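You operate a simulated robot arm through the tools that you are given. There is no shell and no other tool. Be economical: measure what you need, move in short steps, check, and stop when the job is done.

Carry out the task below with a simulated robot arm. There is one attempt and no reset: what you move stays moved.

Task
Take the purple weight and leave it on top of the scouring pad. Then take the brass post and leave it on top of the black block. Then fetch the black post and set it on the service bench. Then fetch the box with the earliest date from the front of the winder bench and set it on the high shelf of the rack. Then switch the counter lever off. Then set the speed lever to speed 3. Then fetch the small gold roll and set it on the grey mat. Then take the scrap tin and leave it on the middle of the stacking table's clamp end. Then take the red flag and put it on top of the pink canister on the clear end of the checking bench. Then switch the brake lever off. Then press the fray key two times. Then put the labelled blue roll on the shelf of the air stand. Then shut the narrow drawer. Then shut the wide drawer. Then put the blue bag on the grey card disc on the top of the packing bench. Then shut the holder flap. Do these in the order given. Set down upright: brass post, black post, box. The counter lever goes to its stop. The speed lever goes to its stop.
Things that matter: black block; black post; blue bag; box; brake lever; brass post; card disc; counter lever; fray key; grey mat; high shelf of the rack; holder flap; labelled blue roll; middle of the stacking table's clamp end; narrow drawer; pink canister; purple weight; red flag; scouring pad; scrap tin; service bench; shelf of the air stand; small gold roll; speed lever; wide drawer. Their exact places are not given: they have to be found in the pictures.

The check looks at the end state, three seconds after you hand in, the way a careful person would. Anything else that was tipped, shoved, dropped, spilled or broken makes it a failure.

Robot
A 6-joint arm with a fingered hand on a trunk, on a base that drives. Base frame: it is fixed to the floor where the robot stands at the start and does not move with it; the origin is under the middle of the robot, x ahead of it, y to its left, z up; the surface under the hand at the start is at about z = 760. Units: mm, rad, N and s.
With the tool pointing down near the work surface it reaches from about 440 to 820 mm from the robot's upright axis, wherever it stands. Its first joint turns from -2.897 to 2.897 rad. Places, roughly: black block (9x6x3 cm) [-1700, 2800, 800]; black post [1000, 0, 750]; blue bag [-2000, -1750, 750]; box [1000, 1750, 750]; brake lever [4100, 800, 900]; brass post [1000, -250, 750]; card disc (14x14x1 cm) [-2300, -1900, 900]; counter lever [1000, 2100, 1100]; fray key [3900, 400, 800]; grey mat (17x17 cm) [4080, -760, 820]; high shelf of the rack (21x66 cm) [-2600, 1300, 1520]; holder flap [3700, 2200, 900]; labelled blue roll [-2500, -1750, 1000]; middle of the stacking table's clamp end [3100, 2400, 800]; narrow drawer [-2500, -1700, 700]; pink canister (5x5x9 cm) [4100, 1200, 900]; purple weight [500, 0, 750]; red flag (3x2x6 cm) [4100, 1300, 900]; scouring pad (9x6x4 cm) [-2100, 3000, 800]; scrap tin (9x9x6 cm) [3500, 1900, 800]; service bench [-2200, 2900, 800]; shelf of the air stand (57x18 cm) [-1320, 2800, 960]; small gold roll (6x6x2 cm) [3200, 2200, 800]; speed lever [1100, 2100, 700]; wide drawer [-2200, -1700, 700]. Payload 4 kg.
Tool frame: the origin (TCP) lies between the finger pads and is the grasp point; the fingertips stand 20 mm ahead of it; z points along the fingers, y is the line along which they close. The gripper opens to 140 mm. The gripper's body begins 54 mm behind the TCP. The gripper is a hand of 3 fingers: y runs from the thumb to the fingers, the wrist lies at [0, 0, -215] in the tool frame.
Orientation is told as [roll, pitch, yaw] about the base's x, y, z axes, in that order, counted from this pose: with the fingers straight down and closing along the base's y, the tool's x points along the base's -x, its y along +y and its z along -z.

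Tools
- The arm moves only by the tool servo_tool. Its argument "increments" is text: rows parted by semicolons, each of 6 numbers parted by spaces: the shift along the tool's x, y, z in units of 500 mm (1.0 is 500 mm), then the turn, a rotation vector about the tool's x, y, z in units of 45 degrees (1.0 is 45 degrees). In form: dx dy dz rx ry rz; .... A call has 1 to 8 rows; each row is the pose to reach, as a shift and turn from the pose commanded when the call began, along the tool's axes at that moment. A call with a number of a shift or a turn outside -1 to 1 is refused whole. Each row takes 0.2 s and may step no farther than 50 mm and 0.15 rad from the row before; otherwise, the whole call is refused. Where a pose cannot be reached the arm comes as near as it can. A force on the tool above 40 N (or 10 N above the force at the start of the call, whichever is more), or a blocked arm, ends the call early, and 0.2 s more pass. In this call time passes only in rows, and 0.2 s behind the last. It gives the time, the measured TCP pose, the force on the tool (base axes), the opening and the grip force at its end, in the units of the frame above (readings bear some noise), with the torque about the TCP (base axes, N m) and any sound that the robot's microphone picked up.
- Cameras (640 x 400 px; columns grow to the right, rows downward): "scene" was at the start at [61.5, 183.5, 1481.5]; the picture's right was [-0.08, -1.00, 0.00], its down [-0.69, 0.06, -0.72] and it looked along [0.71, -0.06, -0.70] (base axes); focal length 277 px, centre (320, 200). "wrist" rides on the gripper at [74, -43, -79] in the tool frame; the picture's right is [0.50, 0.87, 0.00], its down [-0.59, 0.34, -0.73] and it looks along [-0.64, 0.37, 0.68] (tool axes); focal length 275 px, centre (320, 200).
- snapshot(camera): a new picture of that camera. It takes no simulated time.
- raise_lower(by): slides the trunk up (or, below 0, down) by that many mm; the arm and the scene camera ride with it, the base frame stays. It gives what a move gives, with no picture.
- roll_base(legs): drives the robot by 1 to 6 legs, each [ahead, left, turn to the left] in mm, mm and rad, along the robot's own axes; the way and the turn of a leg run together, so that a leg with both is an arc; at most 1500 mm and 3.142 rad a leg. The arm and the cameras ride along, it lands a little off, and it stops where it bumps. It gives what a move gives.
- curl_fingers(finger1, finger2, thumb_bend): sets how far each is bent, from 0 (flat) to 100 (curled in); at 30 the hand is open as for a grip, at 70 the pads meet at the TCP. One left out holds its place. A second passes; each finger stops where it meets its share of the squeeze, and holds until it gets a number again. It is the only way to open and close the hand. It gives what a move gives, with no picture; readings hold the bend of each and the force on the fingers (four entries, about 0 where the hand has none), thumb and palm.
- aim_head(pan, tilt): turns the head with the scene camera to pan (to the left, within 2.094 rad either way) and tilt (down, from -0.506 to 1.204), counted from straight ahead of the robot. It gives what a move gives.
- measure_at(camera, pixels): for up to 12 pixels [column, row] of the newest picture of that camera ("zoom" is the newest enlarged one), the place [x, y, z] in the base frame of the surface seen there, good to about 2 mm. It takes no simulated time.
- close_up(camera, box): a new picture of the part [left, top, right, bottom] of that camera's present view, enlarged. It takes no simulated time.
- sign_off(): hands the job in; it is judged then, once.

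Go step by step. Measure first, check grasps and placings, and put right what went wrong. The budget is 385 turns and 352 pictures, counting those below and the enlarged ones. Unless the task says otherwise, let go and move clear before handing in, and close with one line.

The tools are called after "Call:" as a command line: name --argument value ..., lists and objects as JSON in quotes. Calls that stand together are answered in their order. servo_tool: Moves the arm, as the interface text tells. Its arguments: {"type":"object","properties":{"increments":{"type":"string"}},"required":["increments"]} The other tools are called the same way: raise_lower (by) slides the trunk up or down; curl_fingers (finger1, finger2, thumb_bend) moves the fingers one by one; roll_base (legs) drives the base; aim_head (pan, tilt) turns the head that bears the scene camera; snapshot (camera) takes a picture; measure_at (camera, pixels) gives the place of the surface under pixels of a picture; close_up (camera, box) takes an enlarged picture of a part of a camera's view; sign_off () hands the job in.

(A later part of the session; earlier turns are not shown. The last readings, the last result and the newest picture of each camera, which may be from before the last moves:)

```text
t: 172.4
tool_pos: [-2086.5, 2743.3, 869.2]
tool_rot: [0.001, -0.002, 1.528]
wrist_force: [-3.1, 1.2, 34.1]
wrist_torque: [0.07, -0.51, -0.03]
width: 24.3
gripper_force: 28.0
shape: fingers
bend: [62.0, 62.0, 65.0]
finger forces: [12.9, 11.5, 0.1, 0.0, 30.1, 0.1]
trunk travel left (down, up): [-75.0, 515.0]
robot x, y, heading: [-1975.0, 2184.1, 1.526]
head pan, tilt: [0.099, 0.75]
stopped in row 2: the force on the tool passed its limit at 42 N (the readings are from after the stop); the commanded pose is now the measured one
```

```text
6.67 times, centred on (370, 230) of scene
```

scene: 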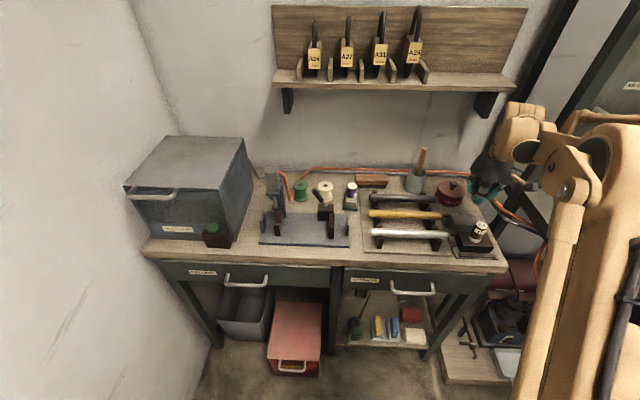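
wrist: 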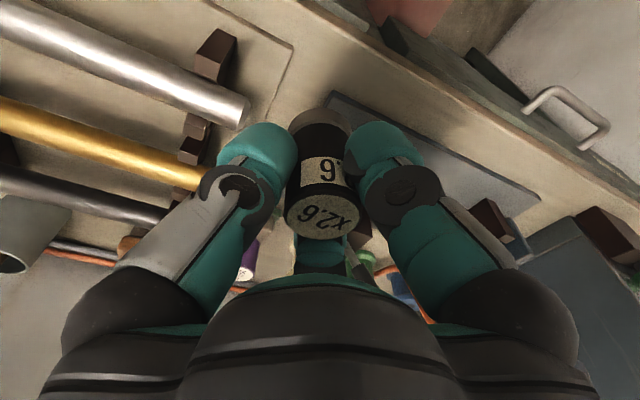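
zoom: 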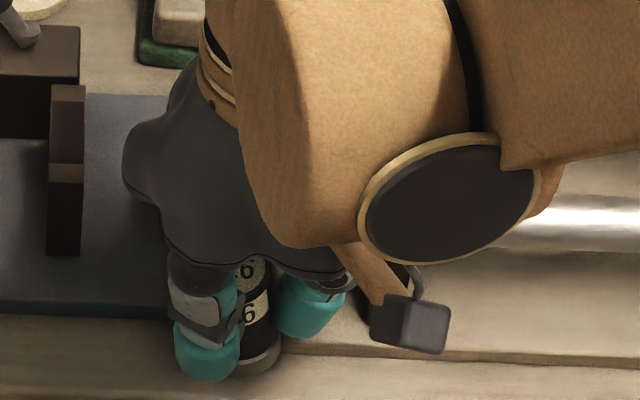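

It touched early (z 872): base catches the rack plate corner. Raise, shift 7 mm left, and lower again.

Call:
servo_tool --increments "0 0 -0.03 0 0 0; 0.004 0.014 -0.03 0 0 0; 0.004 0.014 -0.01 0 0 0"

Call:
snapshot --camera "wrist"

Call:
close_up --camera "scene" --box '[340, 200, 400, 260]'

```text
t: 173.2
tool_pos: [-2093.5, 2746.7, 871.2]
tool_rot: [0.002, 0.0, 1.526]
wrist_force: [-0.2, 0.2, -2.1]
wrist_torque: [-0.01, 0.01, -0.04]
width: 24.9
gripper_force: 17.0
shape: fingers
bend: [62.0, 62.0, 65.0]
finger forces: [10.4, 9.5, 0.1, 0.0, 14.8, 0.0]
trunk travel left (down, up): [-75.0, 515.0]
robot x, y, heading: [-1969.4, 2184.9, 1.526]
head pan, tilt: [0.099, 0.75]
```

```text
286 pictures are left
```

wrist: 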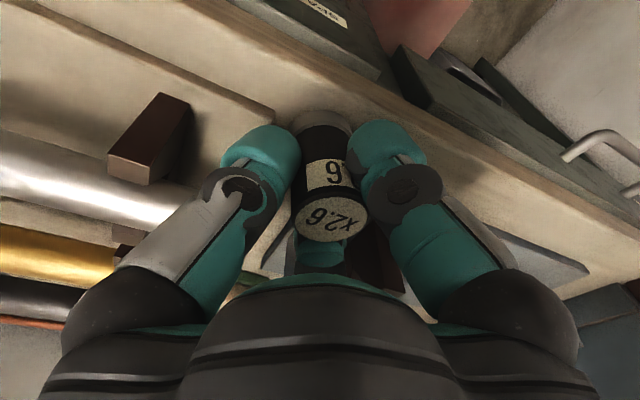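

```text
6.67 times, centred on (370, 230) of scene
```

zoom: 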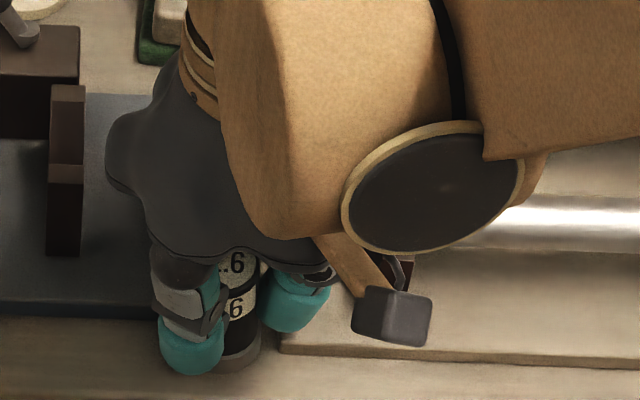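

Now no contact. Lower gently.

Call:
servo_tool --increments "0.006 0.0 0.004 0 0 0; 0.006 0 0.008 0 0 0; 0.006 0 0.011 0 0 0"

```text
t: 174.0
tool_pos: [-2094.2, 2741.2, 867.4]
tool_rot: [0.001, -0.001, 1.526]
wrist_force: [-0.9, 0.8, -1.7]
wrist_torque: [-0.01, 0.01, 0.03]
width: 25.0
gripper_force: 17.3
shape: fingers
bend: [62.0, 62.0, 65.0]
finger forces: [10.4, 9.4, 0.1, 0.1, 14.7, 0.1]
trunk travel left (down, up): [-75.0, 515.0]
robot x, y, heading: [-1971.2, 2186.0, 1.525]
head pan, tilt: [0.099, 0.75]
```

Call:
servo_tool --increments "0 0 0.003 0 0 0; 0 0 0.006 0 0 0"

```text
t: 174.6
tool_pos: [-2093.0, 2740.2, 864.9]
tool_rot: [-0.001, 0.001, 1.526]
wrist_force: [0.4, 1.0, 4.5]
wrist_torque: [0.02, 0.12, 0.0]
width: 24.7
gripper_force: 18.5
shape: fingers
bend: [62.0, 62.0, 64.0]
finger forces: [11.2, 10.5, 0.0, 0.0, 14.9, 0.1]
trunk travel left (down, up): [-75.0, 515.0]
robot x, y, heading: [-1972.9, 2183.8, 1.523]
head pan, tilt: [0.099, 0.75]
```

Contact at z≈865 as predicted for the bare bench. Release and lift.

Call:
curl_fingers --finger1 50 --finger2 50 --thumb_bend 50

Call:
servo_tool --increments "0 0 -0.03 0 0 0; 0 0 -0.1 0 0 0; 0 0 -0.19 0 0 0; 0 0 -0.28 0 0 0; 0.09 0 -0.28 0 0 0; 0.18 0 -0.28 0 0 0; 0.27 0 -0.28 0 0 0"

Call:
snapshot --camera "scene"

Call:
close_up --camera "scene" --box '[320, 170, 500, 280]'

```text
t: 175.6
tool_pos: [-2093.0, 2740.3, 865.5]
tool_rot: [-0.001, -0.001, 1.526]
wrist_force: [-0.5, 0.8, 0.8]
wrist_torque: [0.02, 0.02, 0.01]
width: 63.5
gripper_force: 0.1
shape: fingers
bend: [50.0, 50.0, 50.0]
finger forces: [0.1, 0.1, 0.1, 0.0, 0.0, 0.0]
trunk travel left (down, up): [-75.0, 515.0]
robot x, y, heading: [-1973.1, 2185.5, 1.526]
head pan, tilt: [0.099, 0.75]
```

```text
t: 177.2
tool_pos: [-2098.3, 2607.6, 1001.2]
tool_rot: [0.0, 0.0, 1.525]
wrist_force: [0.3, 0.0, 0.3]
wrist_torque: [-0.01, 0.02, 0.05]
width: 63.5
gripper_force: 0.0
shape: fingers
bend: [50.0, 50.0, 50.0]
finger forces: [0.0, 0.1, 0.0, 0.0, 0.0, 0.0]
trunk travel left (down, up): [-75.0, 515.0]
robot x, y, heading: [-1969.9, 2184.0, 1.527]
head pan, tilt: [0.099, 0.75]
```

```text
284 pictures are left
```

scene: 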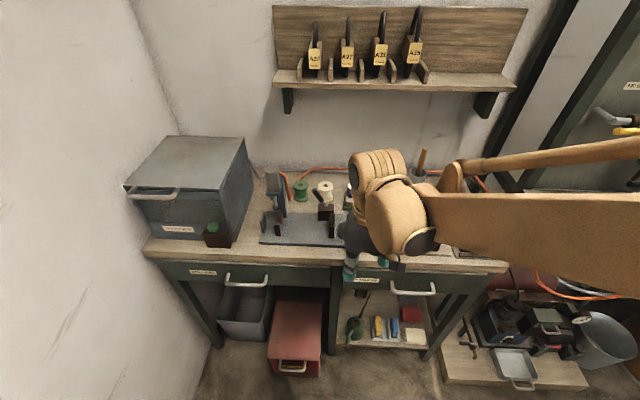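

```text
3.56 times, centred on (410, 225) of scene
```

zoom: 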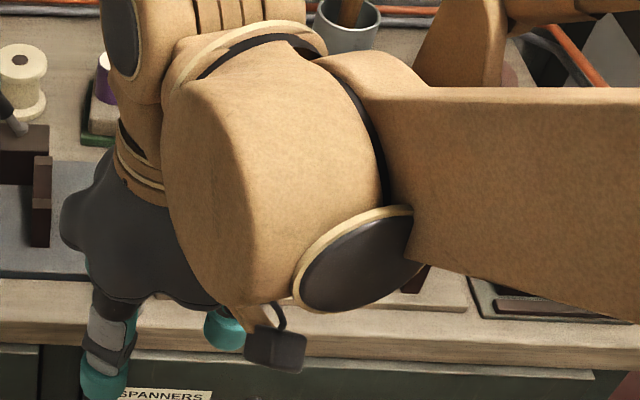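

The hand hides the post. Back away and recheck on the way, then go toward the winder bench.

Call:
roll_base --legs '[[-350, 0, 0]]'

Call:
close_up --camera "scene" --box '[180, 60, 480, 250]'

Call:
roll_base --legs '[[-450, -950, 0], [-450, -900, 0], [0, 0, -1.0]]'

Call:
aim_head --pan 0 --tilt 0.5

Call:
snapshot --camera "scene"

```text
t: 179.5
tool_pos: [-2116.4, 2255.8, 1001.4]
tool_rot: [-0.001, 0.002, 1.532]
wrist_force: [-0.3, 0.0, 0.3]
wrist_torque: [0.0, -0.01, -0.02]
width: 63.8
gripper_force: 0.1
shape: fingers
bend: [50.0, 50.0, 50.0]
finger forces: [0.0, 0.0, 0.1, 0.0, 0.0, 0.0]
trunk travel left (down, up): [-75.0, 515.0]
robot x, y, heading: [-1989.3, 1829.5, 1.531]
head pan, tilt: [0.099, 0.75]
```

```text
2.11 times, centred on (330, 155) of scene
```

zoom: 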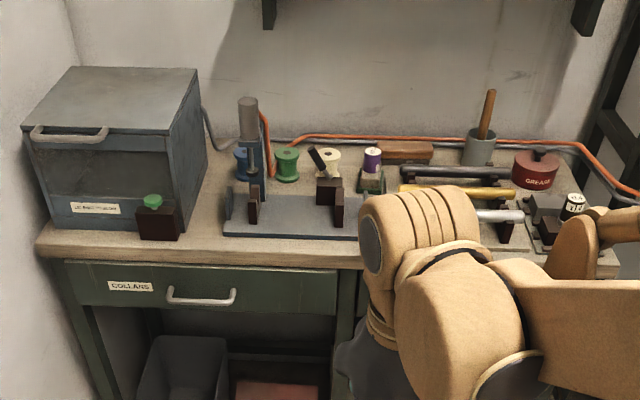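

```text
t: 192.0
tool_pos: [46.4, 1195.3, 1000.9]
tool_rot: [-0.001, 0.0, 0.549]
wrist_force: [0.0, -0.1, -0.2]
wrist_torque: [0.01, -0.01, 0.03]
width: 63.4
gripper_force: 0.1
shape: fingers
bend: [50.0, 50.0, 50.0]
finger forces: [0.1, 0.0, 0.0, 0.0, 0.1, 0.0]
trunk travel left (down, up): [-75.0, 515.0]
robot x, y, heading: [-235.4, 850.8, 0.551]
head pan, tilt: [0.099, 0.75]
```

```text
t: 192.8
tool_pos: [45.5, 1194.0, 1000.1]
tool_rot: [0.001, 0.0, 0.55]
wrist_force: [1.2, 0.6, 0.3]
wrist_torque: [0.0, 0.0, 0.02]
width: 63.3
gripper_force: 0.0
shape: fingers
bend: [50.0, 50.0, 50.0]
finger forces: [0.0, 0.0, 0.0, 0.0, 0.0, 0.0]
trunk travel left (down, up): [-75.0, 515.0]
robot x, y, heading: [-232.6, 852.0, 0.551]
head pan, tilt: [0.0, 0.499]
```

```text
281 pictures are left
```

scene: 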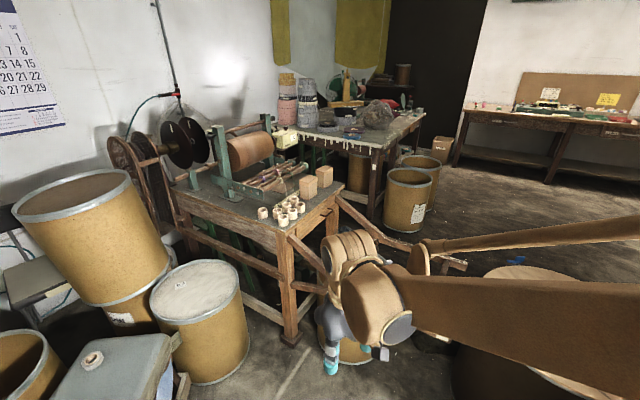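

Winder bench with cream boxes and brown boxes at (260-330,170-220). Zoom.

Call:
close_up --camera "scene" --box '[160, 110, 350, 240]'

Call:
measure_at --camera "zoom" --pixels '[[330, 355], [390, 385], [405, 310], [400, 340], [480, 270], [535, 230], [590, 260], [360, 300], [170, 300], [60, 280], [420, 370]]'

Call:
measure_at --camera "scene" --pixels '[[290, 340], [340, 290], [215, 380], [465, 265], [300, 365], [280, 380], [330, 215]]'

```text
3.08 times, centred on (255, 175) of scene
```

zoom: 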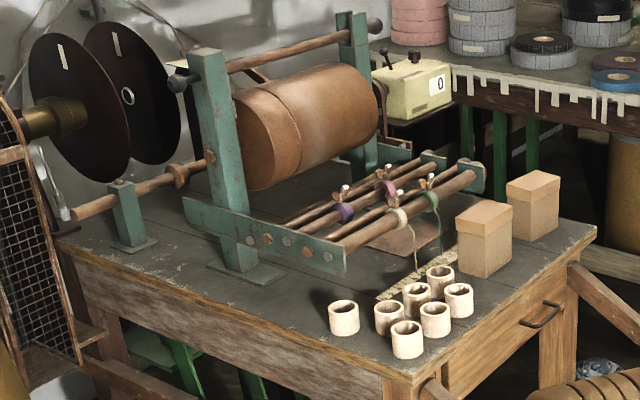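

```text
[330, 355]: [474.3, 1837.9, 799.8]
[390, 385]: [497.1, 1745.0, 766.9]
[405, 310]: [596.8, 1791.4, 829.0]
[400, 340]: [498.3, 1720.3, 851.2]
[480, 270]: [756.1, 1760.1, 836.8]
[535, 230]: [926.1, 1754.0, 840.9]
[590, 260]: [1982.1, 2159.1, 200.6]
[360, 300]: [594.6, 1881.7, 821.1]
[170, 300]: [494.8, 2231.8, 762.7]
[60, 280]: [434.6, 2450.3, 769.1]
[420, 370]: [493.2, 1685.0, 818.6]
```

```text
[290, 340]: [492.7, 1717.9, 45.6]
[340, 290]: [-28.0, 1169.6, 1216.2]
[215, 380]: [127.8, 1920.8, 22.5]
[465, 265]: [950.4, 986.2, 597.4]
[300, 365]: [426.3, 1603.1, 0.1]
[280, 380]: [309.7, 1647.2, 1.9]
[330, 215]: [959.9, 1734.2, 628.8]
```

Two brown boxes at (756,1760) and (926,1754). The bench front is blocked by arms and a bin, so I'll drive around via the south to the east side of the winder bench.

Call:
roll_base --legs '[[0, 0, -0.551], [-150, -800, 0], [0, -750, 0], [1000, 0, 0], [1000, 0, 0], [0, 900, 0]]'

Call:
aim_head --pan 1.9 --tilt 0.45

Call:
snapshot --camera "scene"

Call:
aim_head --pan 1.0 --tilt 0.45

Call:
snapshot --camera "scene"

```text
t: 216.6
tool_pos: [2047.1, 332.1, 1000.4]
tool_rot: [0.0, 0.0, 0.011]
wrist_force: [-0.4, -0.4, 0.6]
wrist_torque: [-0.03, 0.01, 0.01]
width: 63.4
gripper_force: 0.1
shape: fingers
bend: [50.0, 50.0, 50.0]
finger forces: [0.0, 0.0, 0.0, 0.0, 0.0, 0.0]
trunk travel left (down, up): [-75.0, 515.0]
robot x, y, heading: [1630.2, 177.3, 0.007]
head pan, tilt: [0.0, 0.499]
```

```text
t: 218.4
tool_pos: [2046.3, 331.5, 1000.7]
tool_rot: [0.001, -0.001, 0.009]
wrist_force: [0.1, -0.5, -0.3]
wrist_torque: [0.01, -0.03, -0.04]
width: 63.6
gripper_force: 0.1
shape: fingers
bend: [50.0, 50.0, 50.0]
finger forces: [0.0, 0.0, 0.0, 0.0, 0.1, 0.1]
trunk travel left (down, up): [-75.0, 515.0]
robot x, y, heading: [1632.9, 182.5, 0.008]
head pan, tilt: [1.901, 0.45]
```

```text
279 pictures are left
```

scene: 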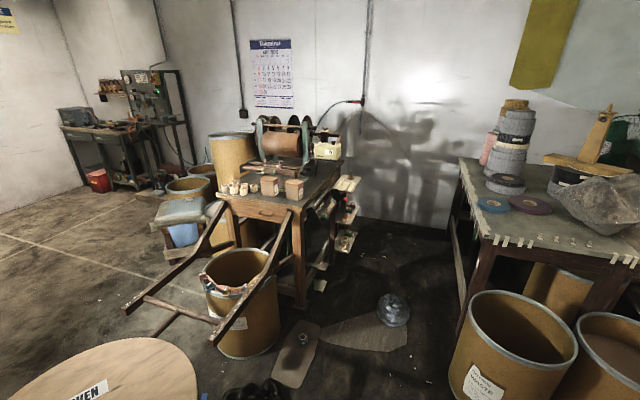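

```text
t: 219.6
tool_pos: [2046.2, 331.0, 1000.1]
tool_rot: [-0.001, 0.0, 0.01]
wrist_force: [0.2, 0.4, 0.9]
wrist_torque: [-0.02, 0.02, -0.03]
width: 63.7
gripper_force: 0.0
shape: fingers
bend: [50.0, 50.0, 50.0]
finger forces: [0.0, 0.0, 0.1, 0.0, 0.1, 0.0]
trunk travel left (down, up): [-75.0, 515.0]
robot x, y, heading: [1629.2, 181.1, 0.007]
head pan, tilt: [1.0, 0.45]
```

```text
278 pictures are left
```

scene: 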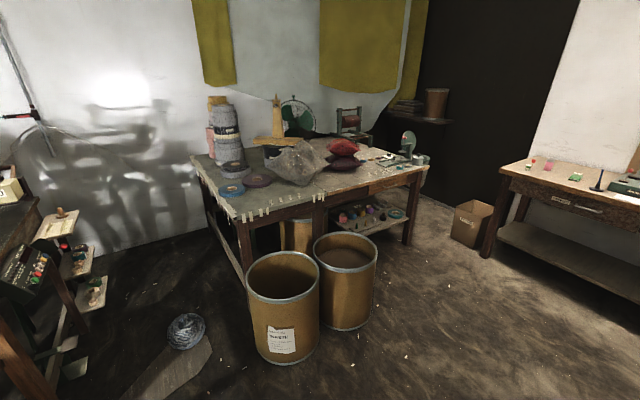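

There are loose things on the floor between here and the bench's east side; measure them and the boxes.

Call:
aim_head --pan 1.7 --tilt 0.5

Call:
snapshot --camera "scene"

Call:
close_up --camera "scene" --box '[100, 100, 330, 280]'

```text
t: 220.7
tool_pos: [2046.7, 330.9, 1000.2]
tool_rot: [-0.001, 0.0, 0.01]
wrist_force: [-0.3, -0.4, -0.1]
wrist_torque: [-0.02, -0.02, 0.02]
width: 63.3
gripper_force: 0.0
shape: fingers
bend: [50.0, 50.0, 50.0]
finger forces: [0.1, 0.0, 0.0, 0.0, 0.0, 0.1]
trunk travel left (down, up): [-75.0, 515.0]
robot x, y, heading: [1629.1, 179.9, 0.013]
head pan, tilt: [1.7, 0.499]
```

```text
277 pictures are left
```

scene: 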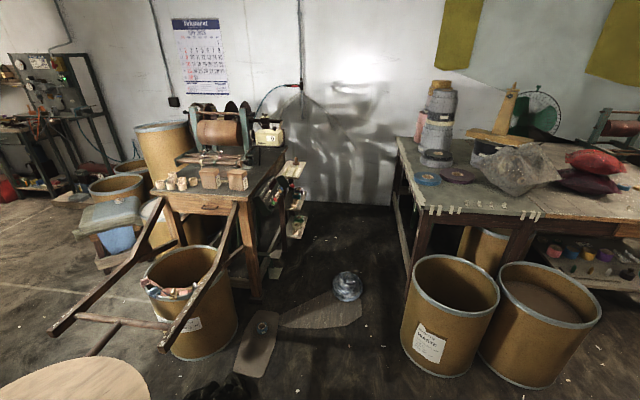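

```text
2.22 times, centred on (215, 190) of scene
```

zoom: 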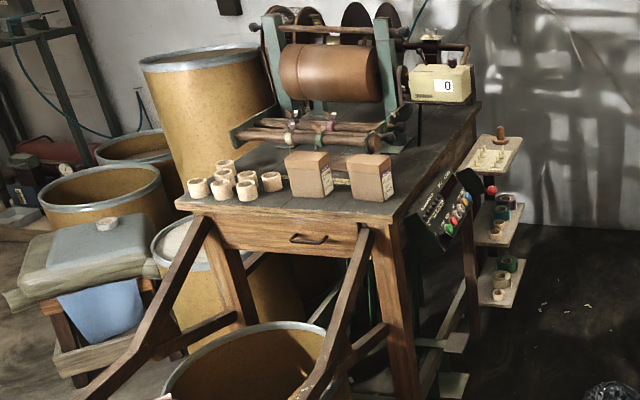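

Call:
measure_at --camera "scene" --pixels '[[348, 285], [347, 300], [320, 320], [262, 325], [250, 345], [265, 370], [380, 300], [405, 350], [430, 375], [255, 298], [212, 355], [210, 390]]'

Call:
measure_at --camera "scene" --pixels '[[395, 155], [405, 285], [277, 265], [295, 185], [300, 205], [270, 130], [275, 190], [320, 205], [245, 192], [212, 170], [240, 172], [185, 210]]'

Call:
close_up --camera "scene" --box '[180, 110, 320, 220]'

```text
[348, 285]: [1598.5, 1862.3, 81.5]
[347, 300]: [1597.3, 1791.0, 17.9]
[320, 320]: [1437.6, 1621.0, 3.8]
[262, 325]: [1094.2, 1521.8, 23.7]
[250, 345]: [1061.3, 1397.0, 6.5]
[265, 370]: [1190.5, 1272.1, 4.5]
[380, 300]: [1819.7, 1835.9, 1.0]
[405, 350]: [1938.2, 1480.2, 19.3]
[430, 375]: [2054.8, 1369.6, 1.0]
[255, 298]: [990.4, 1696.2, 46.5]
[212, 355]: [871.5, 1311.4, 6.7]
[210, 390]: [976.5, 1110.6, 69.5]
```

```text
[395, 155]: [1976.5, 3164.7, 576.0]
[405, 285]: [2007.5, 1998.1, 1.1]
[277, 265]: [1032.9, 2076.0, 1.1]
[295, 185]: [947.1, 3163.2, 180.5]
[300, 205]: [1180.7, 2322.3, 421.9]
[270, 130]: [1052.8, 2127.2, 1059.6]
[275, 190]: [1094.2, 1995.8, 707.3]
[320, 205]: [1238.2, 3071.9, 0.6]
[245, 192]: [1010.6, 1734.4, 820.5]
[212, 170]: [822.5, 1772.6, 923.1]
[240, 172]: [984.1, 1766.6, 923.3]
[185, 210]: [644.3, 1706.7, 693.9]
```

```text
3.64 times, centred on (250, 165) of scene
```

zoom: 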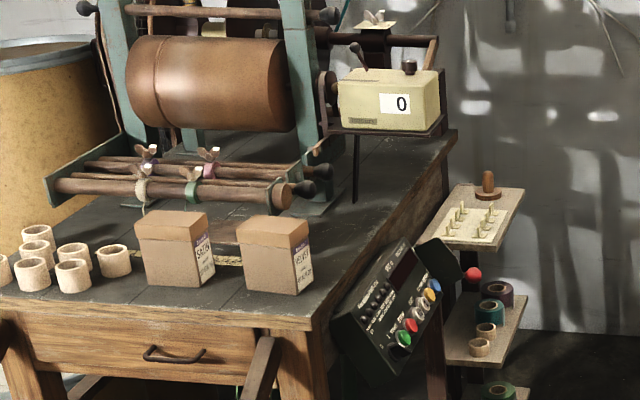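

Labels are on the boxes' east sides. Drive up the corridor to about (1500,1030) and face the bench corner.

Call:
roll_base --legs '[[-130, 850, 0], [0, 0, 2.1]]'

Call:
aim_head --pan 0.1 --tilt 0.6

Call:
snapshot --camera "scene"

Call:
snapshot --camera "wrist"

```text
t: 230.3
tool_pos: [1153.5, 1341.2, 1001.1]
tool_rot: [0.001, -0.001, 2.095]
wrist_force: [0.0, 0.7, -0.7]
wrist_torque: [0.04, 0.0, -0.01]
width: 63.7
gripper_force: 0.0
shape: fingers
bend: [50.0, 50.0, 50.0]
finger forces: [0.1, 0.0, 0.1, 0.0, 0.0, 0.0]
trunk travel left (down, up): [-75.0, 515.0]
robot x, y, heading: [1491.6, 1052.3, 2.09]
head pan, tilt: [1.7, 0.499]
```

```text
t: 232.0
tool_pos: [1154.2, 1340.6, 1000.9]
tool_rot: [0.0, 0.0, 2.095]
wrist_force: [-0.2, -0.7, 0.1]
wrist_torque: [-0.02, 0.03, 0.01]
width: 63.5
gripper_force: 0.0
shape: fingers
bend: [50.0, 50.0, 50.0]
finger forces: [0.0, 0.0, 0.0, 0.1, 0.0, 0.0]
trunk travel left (down, up): [-75.0, 515.0]
robot x, y, heading: [1488.8, 1050.9, 2.096]
head pan, tilt: [0.099, 0.6]
```

```text
274 pictures are left
```

scene: 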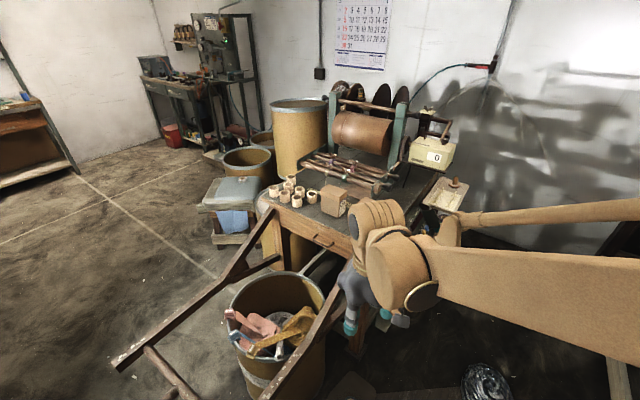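

```text
273 pictures are left
```

wrist: 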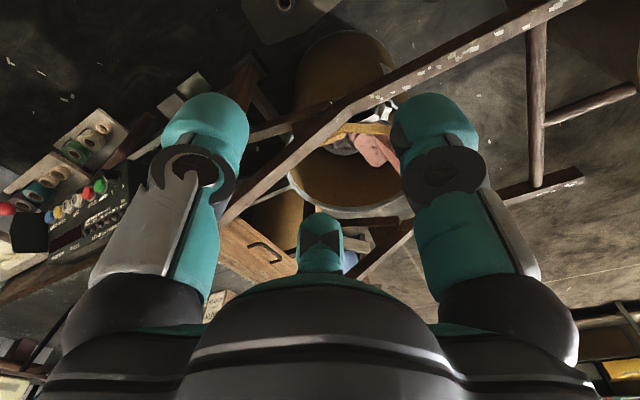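

The arm blocks the boxes; shift the hand 300 mm to the right and look again.

Call:
servo_tool --increments "0 -0.09 0 0 0 0; 0 -0.18 0 0 0 0; 0 -0.27 0 0 0 0; 0 -0.36 0 0 0 0; 0 -0.45 0 0 0 0; 0 -0.54 0 0 0 0; 0 -0.63 0 0 0 0; 0 -0.72 0 0 0 0"

Call:
snapshot --camera "scene"

Call:
close_up --camera "scene" --box '[300, 160, 400, 230]'

```text
t: 233.8
tool_pos: [1466.6, 1521.9, 1000.6]
tool_rot: [-0.001, 0.0, 2.094]
wrist_force: [0.2, -0.3, 0.0]
wrist_torque: [0.02, 0.02, 0.01]
width: 63.6
gripper_force: 0.0
shape: fingers
bend: [50.0, 50.0, 50.0]
finger forces: [0.0, 0.0, 0.1, 0.0, 0.1, 0.1]
trunk travel left (down, up): [-75.0, 515.0]
robot x, y, heading: [1485.3, 1054.5, 2.099]
head pan, tilt: [0.099, 0.6]
```

```text
272 pictures are left
```

scene: 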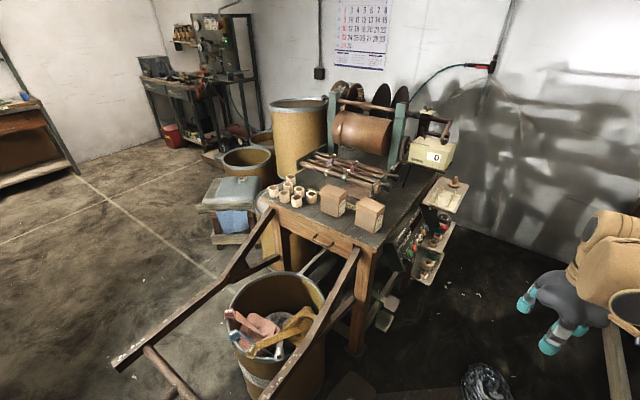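

```text
5.71 times, centred on (350, 195) of scene
```

zoom: 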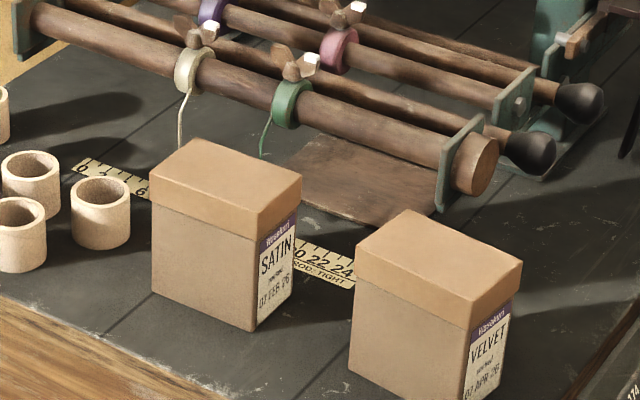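

Call:
close_up --camera "scene" --box '[336, 196, 386, 232]'

Call:
measure_at --camera "zoom" --pixels '[[50, 50], [160, 60], [60, 200], [160, 140]]'

Call:
measure_at --camera "scene" --pixels '[[322, 192], [334, 187], [345, 192], [333, 197], [322, 215], [337, 218], [360, 203], [370, 198], [380, 206], [370, 212]]'

```text
11.11 times, centred on (361, 214) of scene
```

zoom: 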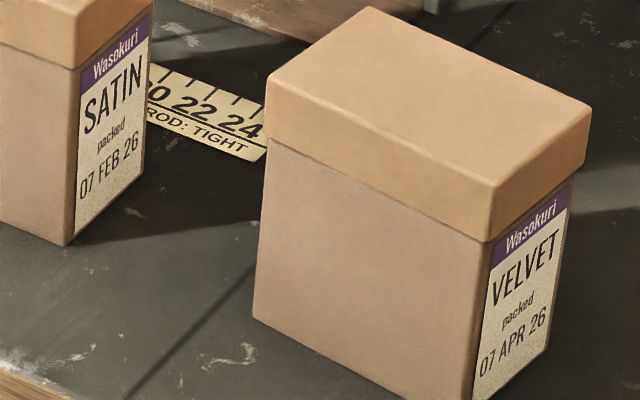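

```text
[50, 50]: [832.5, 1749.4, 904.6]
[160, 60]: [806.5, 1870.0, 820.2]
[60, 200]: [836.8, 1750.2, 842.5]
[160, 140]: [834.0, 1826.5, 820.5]
```

```text
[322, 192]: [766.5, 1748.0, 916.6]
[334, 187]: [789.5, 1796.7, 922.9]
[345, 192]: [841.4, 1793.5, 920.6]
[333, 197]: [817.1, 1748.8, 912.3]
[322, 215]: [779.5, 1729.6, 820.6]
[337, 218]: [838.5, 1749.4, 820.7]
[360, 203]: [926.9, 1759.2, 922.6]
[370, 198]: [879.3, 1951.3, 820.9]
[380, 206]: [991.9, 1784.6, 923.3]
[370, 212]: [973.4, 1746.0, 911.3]
```

SATIN (07 FEB 26) is earlier than VELVET (07 APR 26). Look down to see the robot's base footprint and floor sheets.

Call:
aim_head --pan 0.0 --tilt 1.2

Call:
snapshot --camera "scene"

```text
t: 234.8
tool_pos: [1466.7, 1521.9, 1000.7]
tool_rot: [0.001, 0.0, 2.095]
wrist_force: [0.5, 0.1, -0.3]
wrist_torque: [-0.01, 0.0, 0.0]
width: 63.5
gripper_force: 0.2
shape: fingers
bend: [50.0, 50.0, 50.0]
finger forces: [0.1, 0.1, 0.0, 0.0, 0.1, 0.0]
trunk travel left (down, up): [-75.0, 515.0]
robot x, y, heading: [1490.1, 1050.6, 2.091]
head pan, tilt: [0.0, 1.201]
```

```text
269 pictures are left
```

scene: 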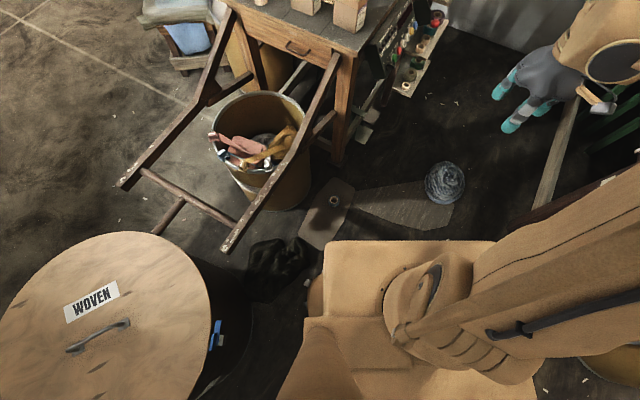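

Call:
measure_at --camera "scene" --pixels '[[330, 245], [490, 245], [305, 320], [330, 300], [300, 235], [355, 190], [325, 185], [365, 200], [440, 235], [425, 195], [445, 183], [280, 260]]'

Call:
measure_at --camera "scene" --pixels '[[215, 250], [228, 245], [237, 250], [310, 205], [340, 165], [320, 20], [270, 250], [215, 330], [215, 280], [308, 275], [120, 180], [390, 190]]'

```text
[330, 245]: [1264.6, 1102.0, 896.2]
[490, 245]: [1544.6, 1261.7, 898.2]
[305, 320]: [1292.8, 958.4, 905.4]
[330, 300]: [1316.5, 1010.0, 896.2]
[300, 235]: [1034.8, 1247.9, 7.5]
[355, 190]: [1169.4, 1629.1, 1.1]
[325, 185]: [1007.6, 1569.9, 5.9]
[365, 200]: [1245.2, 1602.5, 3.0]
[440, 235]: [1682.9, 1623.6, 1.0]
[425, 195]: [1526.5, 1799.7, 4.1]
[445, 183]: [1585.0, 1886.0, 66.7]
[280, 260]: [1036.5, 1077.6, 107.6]
```

```text
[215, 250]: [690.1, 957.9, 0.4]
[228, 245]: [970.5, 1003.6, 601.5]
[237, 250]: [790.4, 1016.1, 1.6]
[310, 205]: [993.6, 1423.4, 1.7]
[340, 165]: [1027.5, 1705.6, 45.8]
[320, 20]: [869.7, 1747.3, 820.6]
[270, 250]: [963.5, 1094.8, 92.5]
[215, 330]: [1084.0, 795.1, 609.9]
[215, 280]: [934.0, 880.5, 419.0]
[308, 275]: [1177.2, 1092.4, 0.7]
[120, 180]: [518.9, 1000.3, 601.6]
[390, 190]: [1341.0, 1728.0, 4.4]
```

Base is about ±220 mm; sheets are thin at x<1190 / y>1600. Turn to face -x and move to about (1410,1340).

Call:
roll_base --legs '[[0, 0, 1.05], [79, -288, 0]]'

Call:
aim_head --pan -0.5 --tilt 0.7

Call:
snapshot --camera "scene"

Call:
snapshot --camera "wrist"

```text
t: 239.5
tool_pos: [984.4, 1553.1, 1001.8]
tool_rot: [0.0, -0.001, -3.129]
wrist_force: [0.4, -0.1, 0.3]
wrist_torque: [-0.04, -0.01, 0.0]
width: 63.6
gripper_force: 0.1
shape: fingers
bend: [50.0, 50.0, 50.0]
finger forces: [0.0, 0.0, 0.0, 0.1, 0.0, 0.1]
trunk travel left (down, up): [-75.0, 515.0]
robot x, y, heading: [1404.4, 1341.6, -3.127]
head pan, tilt: [0.0, 1.201]
```

```text
t: 240.4
tool_pos: [985.1, 1552.8, 1000.5]
tool_rot: [0.0, -0.001, -3.129]
wrist_force: [-0.3, 0.8, -0.4]
wrist_torque: [0.01, -0.02, 0.01]
width: 63.6
gripper_force: 0.1
shape: fingers
bend: [50.0, 50.0, 50.0]
finger forces: [0.1, 0.1, 0.0, 0.0, 0.1, 0.0]
trunk travel left (down, up): [-75.0, 515.0]
robot x, y, heading: [1405.6, 1339.7, -3.125]
head pan, tilt: [-0.499, 0.7]
```

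```text
268 pictures are left
```

scene: 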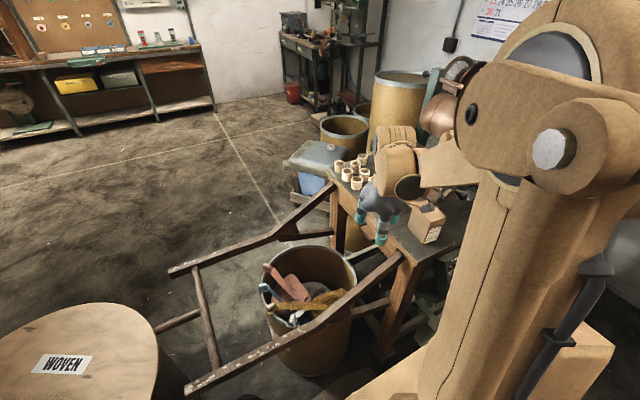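

```text
267 pictures are left
```

wrist: 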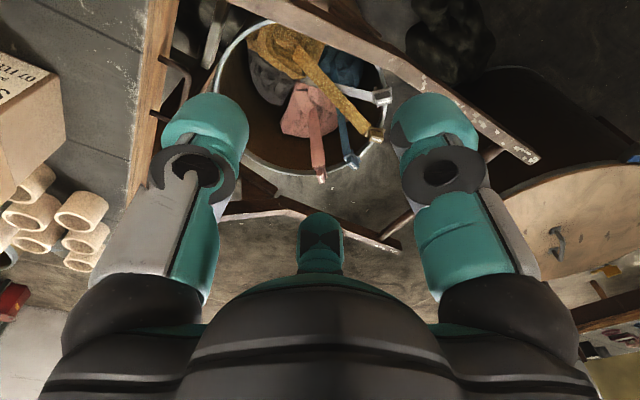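

Tool yaw is now π (closing along y). Open the hand and move above the SATIN box.

Call:
curl_fingers --finger1 35 --finger2 35 --thumb_bend 35

Call:
servo_tool --increments "0 -0.02 -0.08 0 0 0; -0.06 -0.08 -0.08 0 0 0; -0.12 -0.15 -0.08 0 0 0; -0.18 -0.22 -0.08 0 0 0; -0.24 -0.29 -0.08 0 0 0; -0.3 -0.36 -0.08 0 0 0; -0.36 -0.42 -0.08 0 0 0; -0.368 -0.448 -0.04 0 0 0"

Call:
snapshot --camera "wrist"

Call:
snapshot --camera "scene"

```text
t: 241.4
tool_pos: [984.6, 1552.9, 1002.4]
tool_rot: [0.001, 0.001, -3.128]
wrist_force: [-1.0, 0.1, 0.3]
wrist_torque: [-0.04, 0.01, 0.03]
width: 109.8
gripper_force: 0.0
shape: fingers
bend: [35.0, 35.0, 35.0]
finger forces: [0.1, 0.0, 0.1, 0.1, 0.1, 0.0]
trunk travel left (down, up): [-75.0, 515.0]
robot x, y, heading: [1403.4, 1346.5, -3.129]
head pan, tilt: [-0.499, 0.7]
```

```text
t: 243.2
tool_pos: [796.5, 1773.8, 1021.2]
tool_rot: [0.0, 0.001, -3.129]
wrist_force: [0.1, 1.3, -0.7]
wrist_torque: [0.05, 0.0, 0.0]
width: 110.0
gripper_force: 0.2
shape: fingers
bend: [35.0, 35.0, 35.0]
finger forces: [0.0, 0.0, 0.0, 0.1, 0.0, 0.0]
trunk travel left (down, up): [-75.0, 515.0]
robot x, y, heading: [1401.4, 1343.2, -3.13]
head pan, tilt: [-0.499, 0.7]
```

```text
266 pictures are left
```

wrist: 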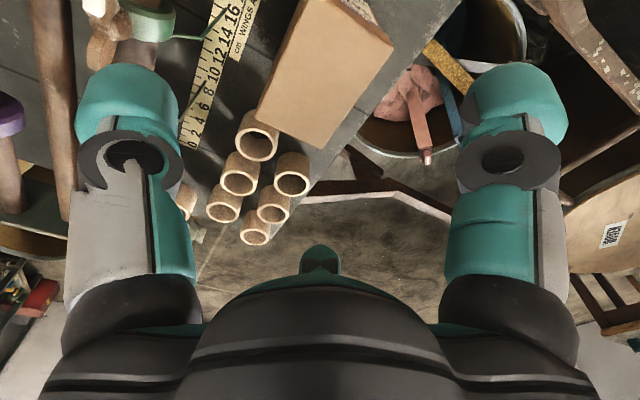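

```text
265 pictures are left
```

scene: 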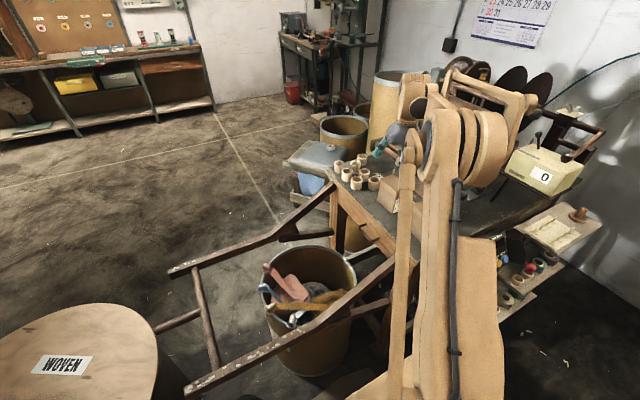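

Call:
measure_at --camera "wrist" --pixels '[[300, 8], [388, 50], [312, 143], [260, 112], [262, 105], [325, 70], [185, 100], [130, 20], [70, 60], [280, 180]]'

```text
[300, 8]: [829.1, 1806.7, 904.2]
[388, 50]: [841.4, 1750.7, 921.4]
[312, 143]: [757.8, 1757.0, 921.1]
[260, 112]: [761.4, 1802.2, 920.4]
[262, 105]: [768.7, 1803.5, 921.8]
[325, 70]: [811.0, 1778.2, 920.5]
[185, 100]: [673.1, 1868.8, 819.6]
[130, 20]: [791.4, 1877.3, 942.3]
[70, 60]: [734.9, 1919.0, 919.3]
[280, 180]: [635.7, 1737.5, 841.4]
```

Box top spans x 757–843, y 1748–1806 (z 922), rotated ≈ -0.07 rad. Narrow fingers a bit to clear the rods behind, align and descend to z≈878.

Call:
curl_fingers --finger1 41 --finger2 41 --thumb_bend 41

Call:
servo_tool --increments "0.007 0 0.05 0 0 0.09; 0.007 0 0.13 0 0 0.09"

Call:
snapshot --camera "wrist"

```text
t: 244.2
tool_pos: [797.7, 1773.7, 1023.5]
tool_rot: [0.0, -0.001, -3.131]
wrist_force: [0.4, 0.8, 0.3]
wrist_torque: [0.01, -0.01, -0.03]
width: 92.1
gripper_force: 0.0
shape: fingers
bend: [41.0, 41.0, 41.0]
finger forces: [0.0, 0.1, 0.0, 0.0, 0.1, 0.1]
trunk travel left (down, up): [-75.0, 515.0]
robot x, y, heading: [1402.7, 1341.8, -3.133]
head pan, tilt: [-0.499, 0.7]
```

```text
t: 244.8
tool_pos: [799.3, 1773.1, 954.7]
tool_rot: [0.0, 0.003, 3.083]
wrist_force: [0.1, 0.2, -0.1]
wrist_torque: [0.0, -0.02, -0.06]
width: 91.7
gripper_force: 0.0
shape: fingers
bend: [41.0, 41.0, 41.0]
finger forces: [0.1, 0.0, 0.0, 0.0, 0.0, 0.0]
trunk travel left (down, up): [-75.0, 515.0]
robot x, y, heading: [1403.8, 1344.8, -3.128]
head pan, tilt: [-0.499, 0.7]
```

```text
264 pictures are left
```

wrist: 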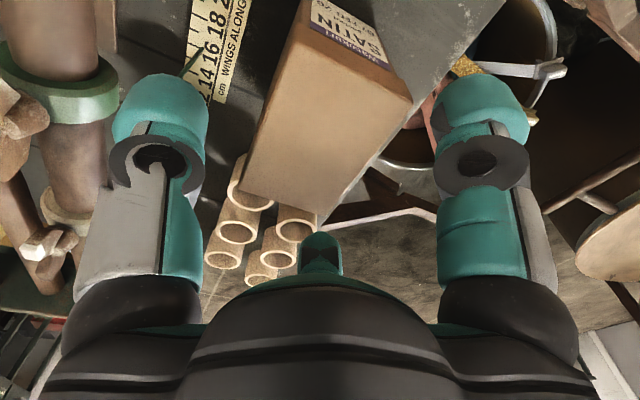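

Straddling well. Descend to z≈878 and grip.

Call:
servo_tool --increments "0 -0.004 0.08 0 0 0; 0 -0.004 0.152 0 0 0"

Call:
curl_fingers --finger1 60 --finger2 60 --thumb_bend 60

Call:
snapshot --camera "wrist"

```text
t: 245.4
tool_pos: [800.5, 1778.1, 880.6]
tool_rot: [0.0, 0.001, 3.082]
wrist_force: [-1.0, 0.5, 1.7]
wrist_torque: [0.03, -0.05, -0.05]
width: 92.0
gripper_force: 0.4
shape: fingers
bend: [41.0, 41.0, 41.0]
finger forces: [0.2, 0.8, 0.0, 0.1, 0.0, 0.1]
trunk travel left (down, up): [-75.0, 515.0]
robot x, y, heading: [1406.9, 1339.4, -3.13]
head pan, tilt: [-0.499, 0.7]
```

```text
t: 246.4
tool_pos: [800.3, 1777.3, 880.0]
tool_rot: [0.0, -0.002, 3.083]
wrist_force: [-0.3, 0.3, -0.3]
wrist_torque: [0.01, 0.01, 0.03]
width: 63.0
gripper_force: 33.9
shape: fingers
bend: [51.0, 52.0, 52.0]
finger forces: [22.3, 13.5, 0.0, 0.0, 31.2, 0.0]
trunk travel left (down, up): [-75.0, 515.0]
robot x, y, heading: [1404.7, 1342.5, -3.126]
head pan, tilt: [-0.499, 0.7]
```

```text
263 pictures are left
```

wrist: 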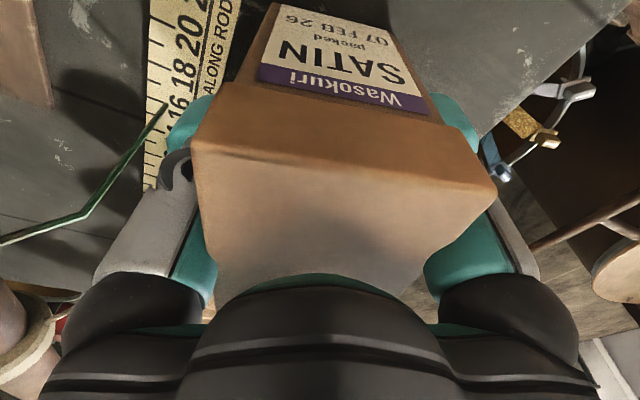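

Gripped (box held). Lift 150 mm and pull back toward the robot.

Call:
servo_tool --increments "0 0 -0.08 0 0 0; 0 0 -0.17 0 0 0; 0 0 -0.26 0 0 0; 0 0 -0.34 0 0 0; 0.06 0.06 -0.34 0 0 0; 0.12 0.12 -0.34 0 0 0; 0.18 0.18 -0.34 0 0 0; 0.24 0.24 -0.34 0 0 0"

Call:
snapshot --camera "scene"

```text
t: 248.2
tool_pos: [916.2, 1650.6, 1047.6]
tool_rot: [0.001, 0.0, 3.082]
wrist_force: [-0.7, 0.0, -1.4]
wrist_torque: [0.03, 0.04, 0.03]
width: 62.6
gripper_force: 33.2
shape: fingers
bend: [51.0, 52.0, 53.0]
finger forces: [22.0, 13.5, 0.0, 0.0, 30.8, 0.1]
trunk travel left (down, up): [-75.0, 515.0]
robot x, y, heading: [1403.0, 1341.0, -3.127]
head pan, tilt: [-0.499, 0.7]
```

```text
262 pictures are left
```

scene: 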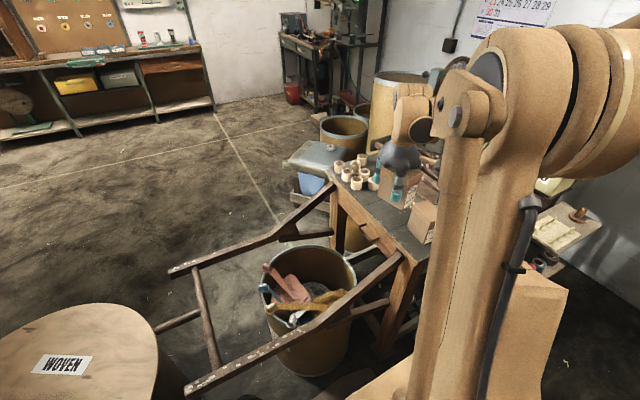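

Box is held above the bench. Drive around the south to the rack, keeping heading -x.

Call:
roll_base --legs '[[-200, 350, 0], [0, 850, 0], [0, 850, 0], [1500, 0, 0], [750, -650, 0], [800, -1000, 0]]'

Call:
aim_head --pan 0 --tilt 0.1

Call:
snapshot --camera "scene"

```text
t: 276.9
tool_pos: [-2084.2, 959.2, 1047.3]
tool_rot: [0.0, -0.002, -3.073]
wrist_force: [-0.7, -0.2, -1.1]
wrist_torque: [0.0, 0.03, 0.01]
width: 62.5
gripper_force: 32.8
shape: fingers
bend: [51.0, 52.0, 53.0]
finger forces: [22.0, 13.5, 0.0, 0.1, 30.7, 0.0]
trunk travel left (down, up): [-75.0, 515.0]
robot x, y, heading: [-1559.1, 716.3, -3.002]
head pan, tilt: [-0.499, 0.7]
```

```text
t: 277.9
tool_pos: [-2083.9, 957.7, 1047.7]
tool_rot: [0.0, -0.001, -3.072]
wrist_force: [0.8, 0.1, -1.6]
wrist_torque: [0.01, 0.04, -0.02]
width: 62.7
gripper_force: 32.9
shape: fingers
bend: [51.0, 52.0, 53.0]
finger forces: [22.1, 13.4, 0.1, 0.0, 30.7, 0.0]
trunk travel left (down, up): [-75.0, 515.0]
robot x, y, heading: [-1560.5, 712.1, -3.005]
head pan, tilt: [0.0, 0.099]
```

```text
261 pictures are left
```

scene: 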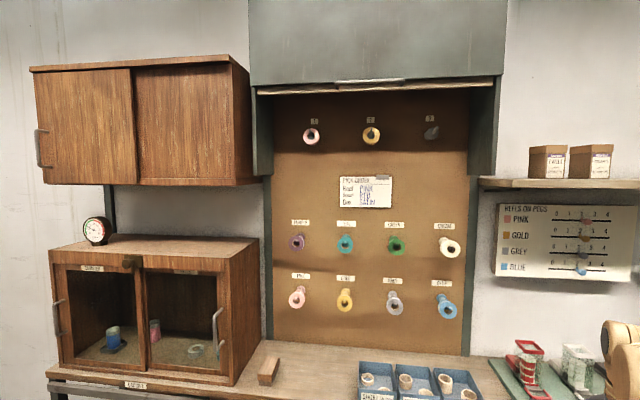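

The high shelf is at the right. Roll right 560 mm and straighten, then view.

Call:
roll_base --legs '[[0, -520, -0.13]]'

Call:
raise_lower --by 480

Call:
aim_head --pan -0.3 --tilt 0.3

Call:
snapshot --camera "scene"

```text
t: 281.0
tool_pos: [-2085.9, 1554.8, 1047.3]
tool_rot: [-0.001, -0.001, 3.076]
wrist_force: [1.0, 0.2, -1.6]
wrist_torque: [-0.01, 0.03, -0.01]
width: 63.0
gripper_force: 33.1
shape: fingers
bend: [51.0, 52.0, 53.0]
finger forces: [22.1, 13.4, 0.0, 0.0, 30.7, 0.0]
trunk travel left (down, up): [-75.0, 515.0]
robot x, y, heading: [-1598.0, 1244.5, -3.14]
head pan, tilt: [0.0, 0.099]
```

```text
refused: 480 is not a number from -400 to 400
```

```text
t: 281.8
tool_pos: [-2085.0, 1556.3, 1047.5]
tool_rot: [0.0, 0.0, 3.076]
wrist_force: [-0.1, -0.1, -2.7]
wrist_torque: [-0.05, 0.04, -0.03]
width: 62.7
gripper_force: 33.6
shape: fingers
bend: [51.0, 52.0, 53.0]
finger forces: [22.0, 13.3, 0.0, 0.0, 30.6, 0.1]
trunk travel left (down, up): [-75.0, 515.0]
robot x, y, heading: [-1598.2, 1244.6, -3.137]
head pan, tilt: [-0.3, 0.3]
```

```text
260 pictures are left
```

scene: 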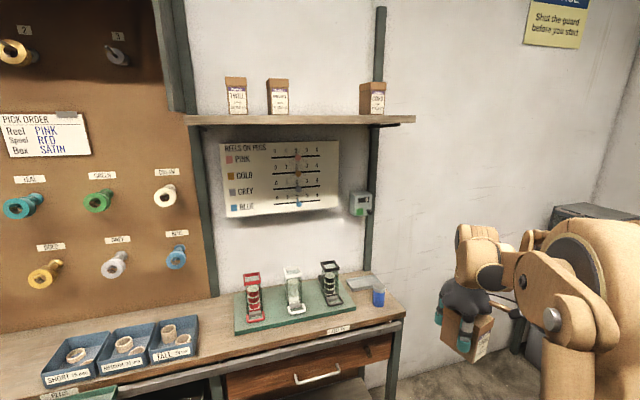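

Shelf has three boxes with free space between (280,100) and (370,100). Raise the trunk 480 mm in two moves and measure.

Call:
measure_at --camera "scene" --pixels '[[190, 118], [410, 120], [232, 112], [288, 112], [362, 112], [325, 120], [232, 100], [280, 100], [370, 100]]'

Call:
raise_lower --by 400

Call:
raise_lower --by 110

Call:
aim_head --pan -0.2 --tilt 0.5

Call:
snapshot --camera "scene"

```text
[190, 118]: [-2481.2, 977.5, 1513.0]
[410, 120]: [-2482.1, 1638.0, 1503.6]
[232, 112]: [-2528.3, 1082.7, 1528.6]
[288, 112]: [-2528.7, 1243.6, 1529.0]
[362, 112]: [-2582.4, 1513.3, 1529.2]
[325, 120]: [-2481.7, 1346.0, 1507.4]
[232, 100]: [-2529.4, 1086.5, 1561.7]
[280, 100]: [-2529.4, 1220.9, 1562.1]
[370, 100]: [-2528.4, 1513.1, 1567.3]
```

```text
t: 285.6
tool_pos: [-2085.0, 1555.7, 1446.2]
tool_rot: [0.001, -0.001, 3.077]
wrist_force: [0.7, 0.1, -0.8]
wrist_torque: [0.04, 0.02, -0.01]
width: 62.6
gripper_force: 33.1
shape: fingers
bend: [51.0, 52.0, 53.0]
finger forces: [22.0, 13.5, 0.0, 0.0, 30.7, 0.1]
trunk travel left (down, up): [-475.0, 115.0]
robot x, y, heading: [-1594.5, 1246.9, -3.133]
head pan, tilt: [-0.3, 0.3]
```

```text
t: 287.0
tool_pos: [-2085.2, 1555.0, 1556.6]
tool_rot: [-0.001, 0.0, 3.077]
wrist_force: [-0.5, -0.5, -2.4]
wrist_torque: [-0.02, 0.04, -0.02]
width: 62.9
gripper_force: 32.5
shape: fingers
bend: [51.0, 52.0, 53.0]
finger forces: [21.9, 13.4, 0.1, 0.0, 30.6, 0.0]
trunk travel left (down, up): [-585.0, 5.0]
robot x, y, heading: [-1595.1, 1243.5, -3.139]
head pan, tilt: [-0.3, 0.3]
```

```text
t: 287.8
tool_pos: [-2083.9, 1555.5, 1557.4]
tool_rot: [-0.001, -0.001, 3.077]
wrist_force: [0.2, -0.8, -1.4]
wrist_torque: [-0.02, 0.01, 0.03]
width: 63.1
gripper_force: 33.3
shape: fingers
bend: [51.0, 52.0, 53.0]
finger forces: [21.9, 13.4, 0.0, 0.1, 30.7, 0.0]
trunk travel left (down, up): [-585.0, 5.0]
robot x, y, heading: [-1601.8, 1245.8, -3.139]
head pan, tilt: [-0.201, 0.499]
```

```text
259 pictures are left
```

scene: 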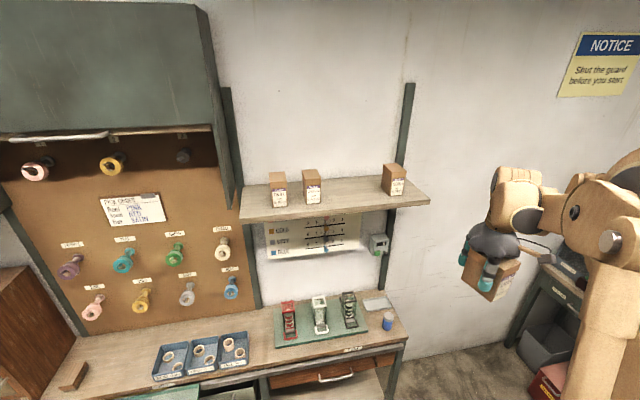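

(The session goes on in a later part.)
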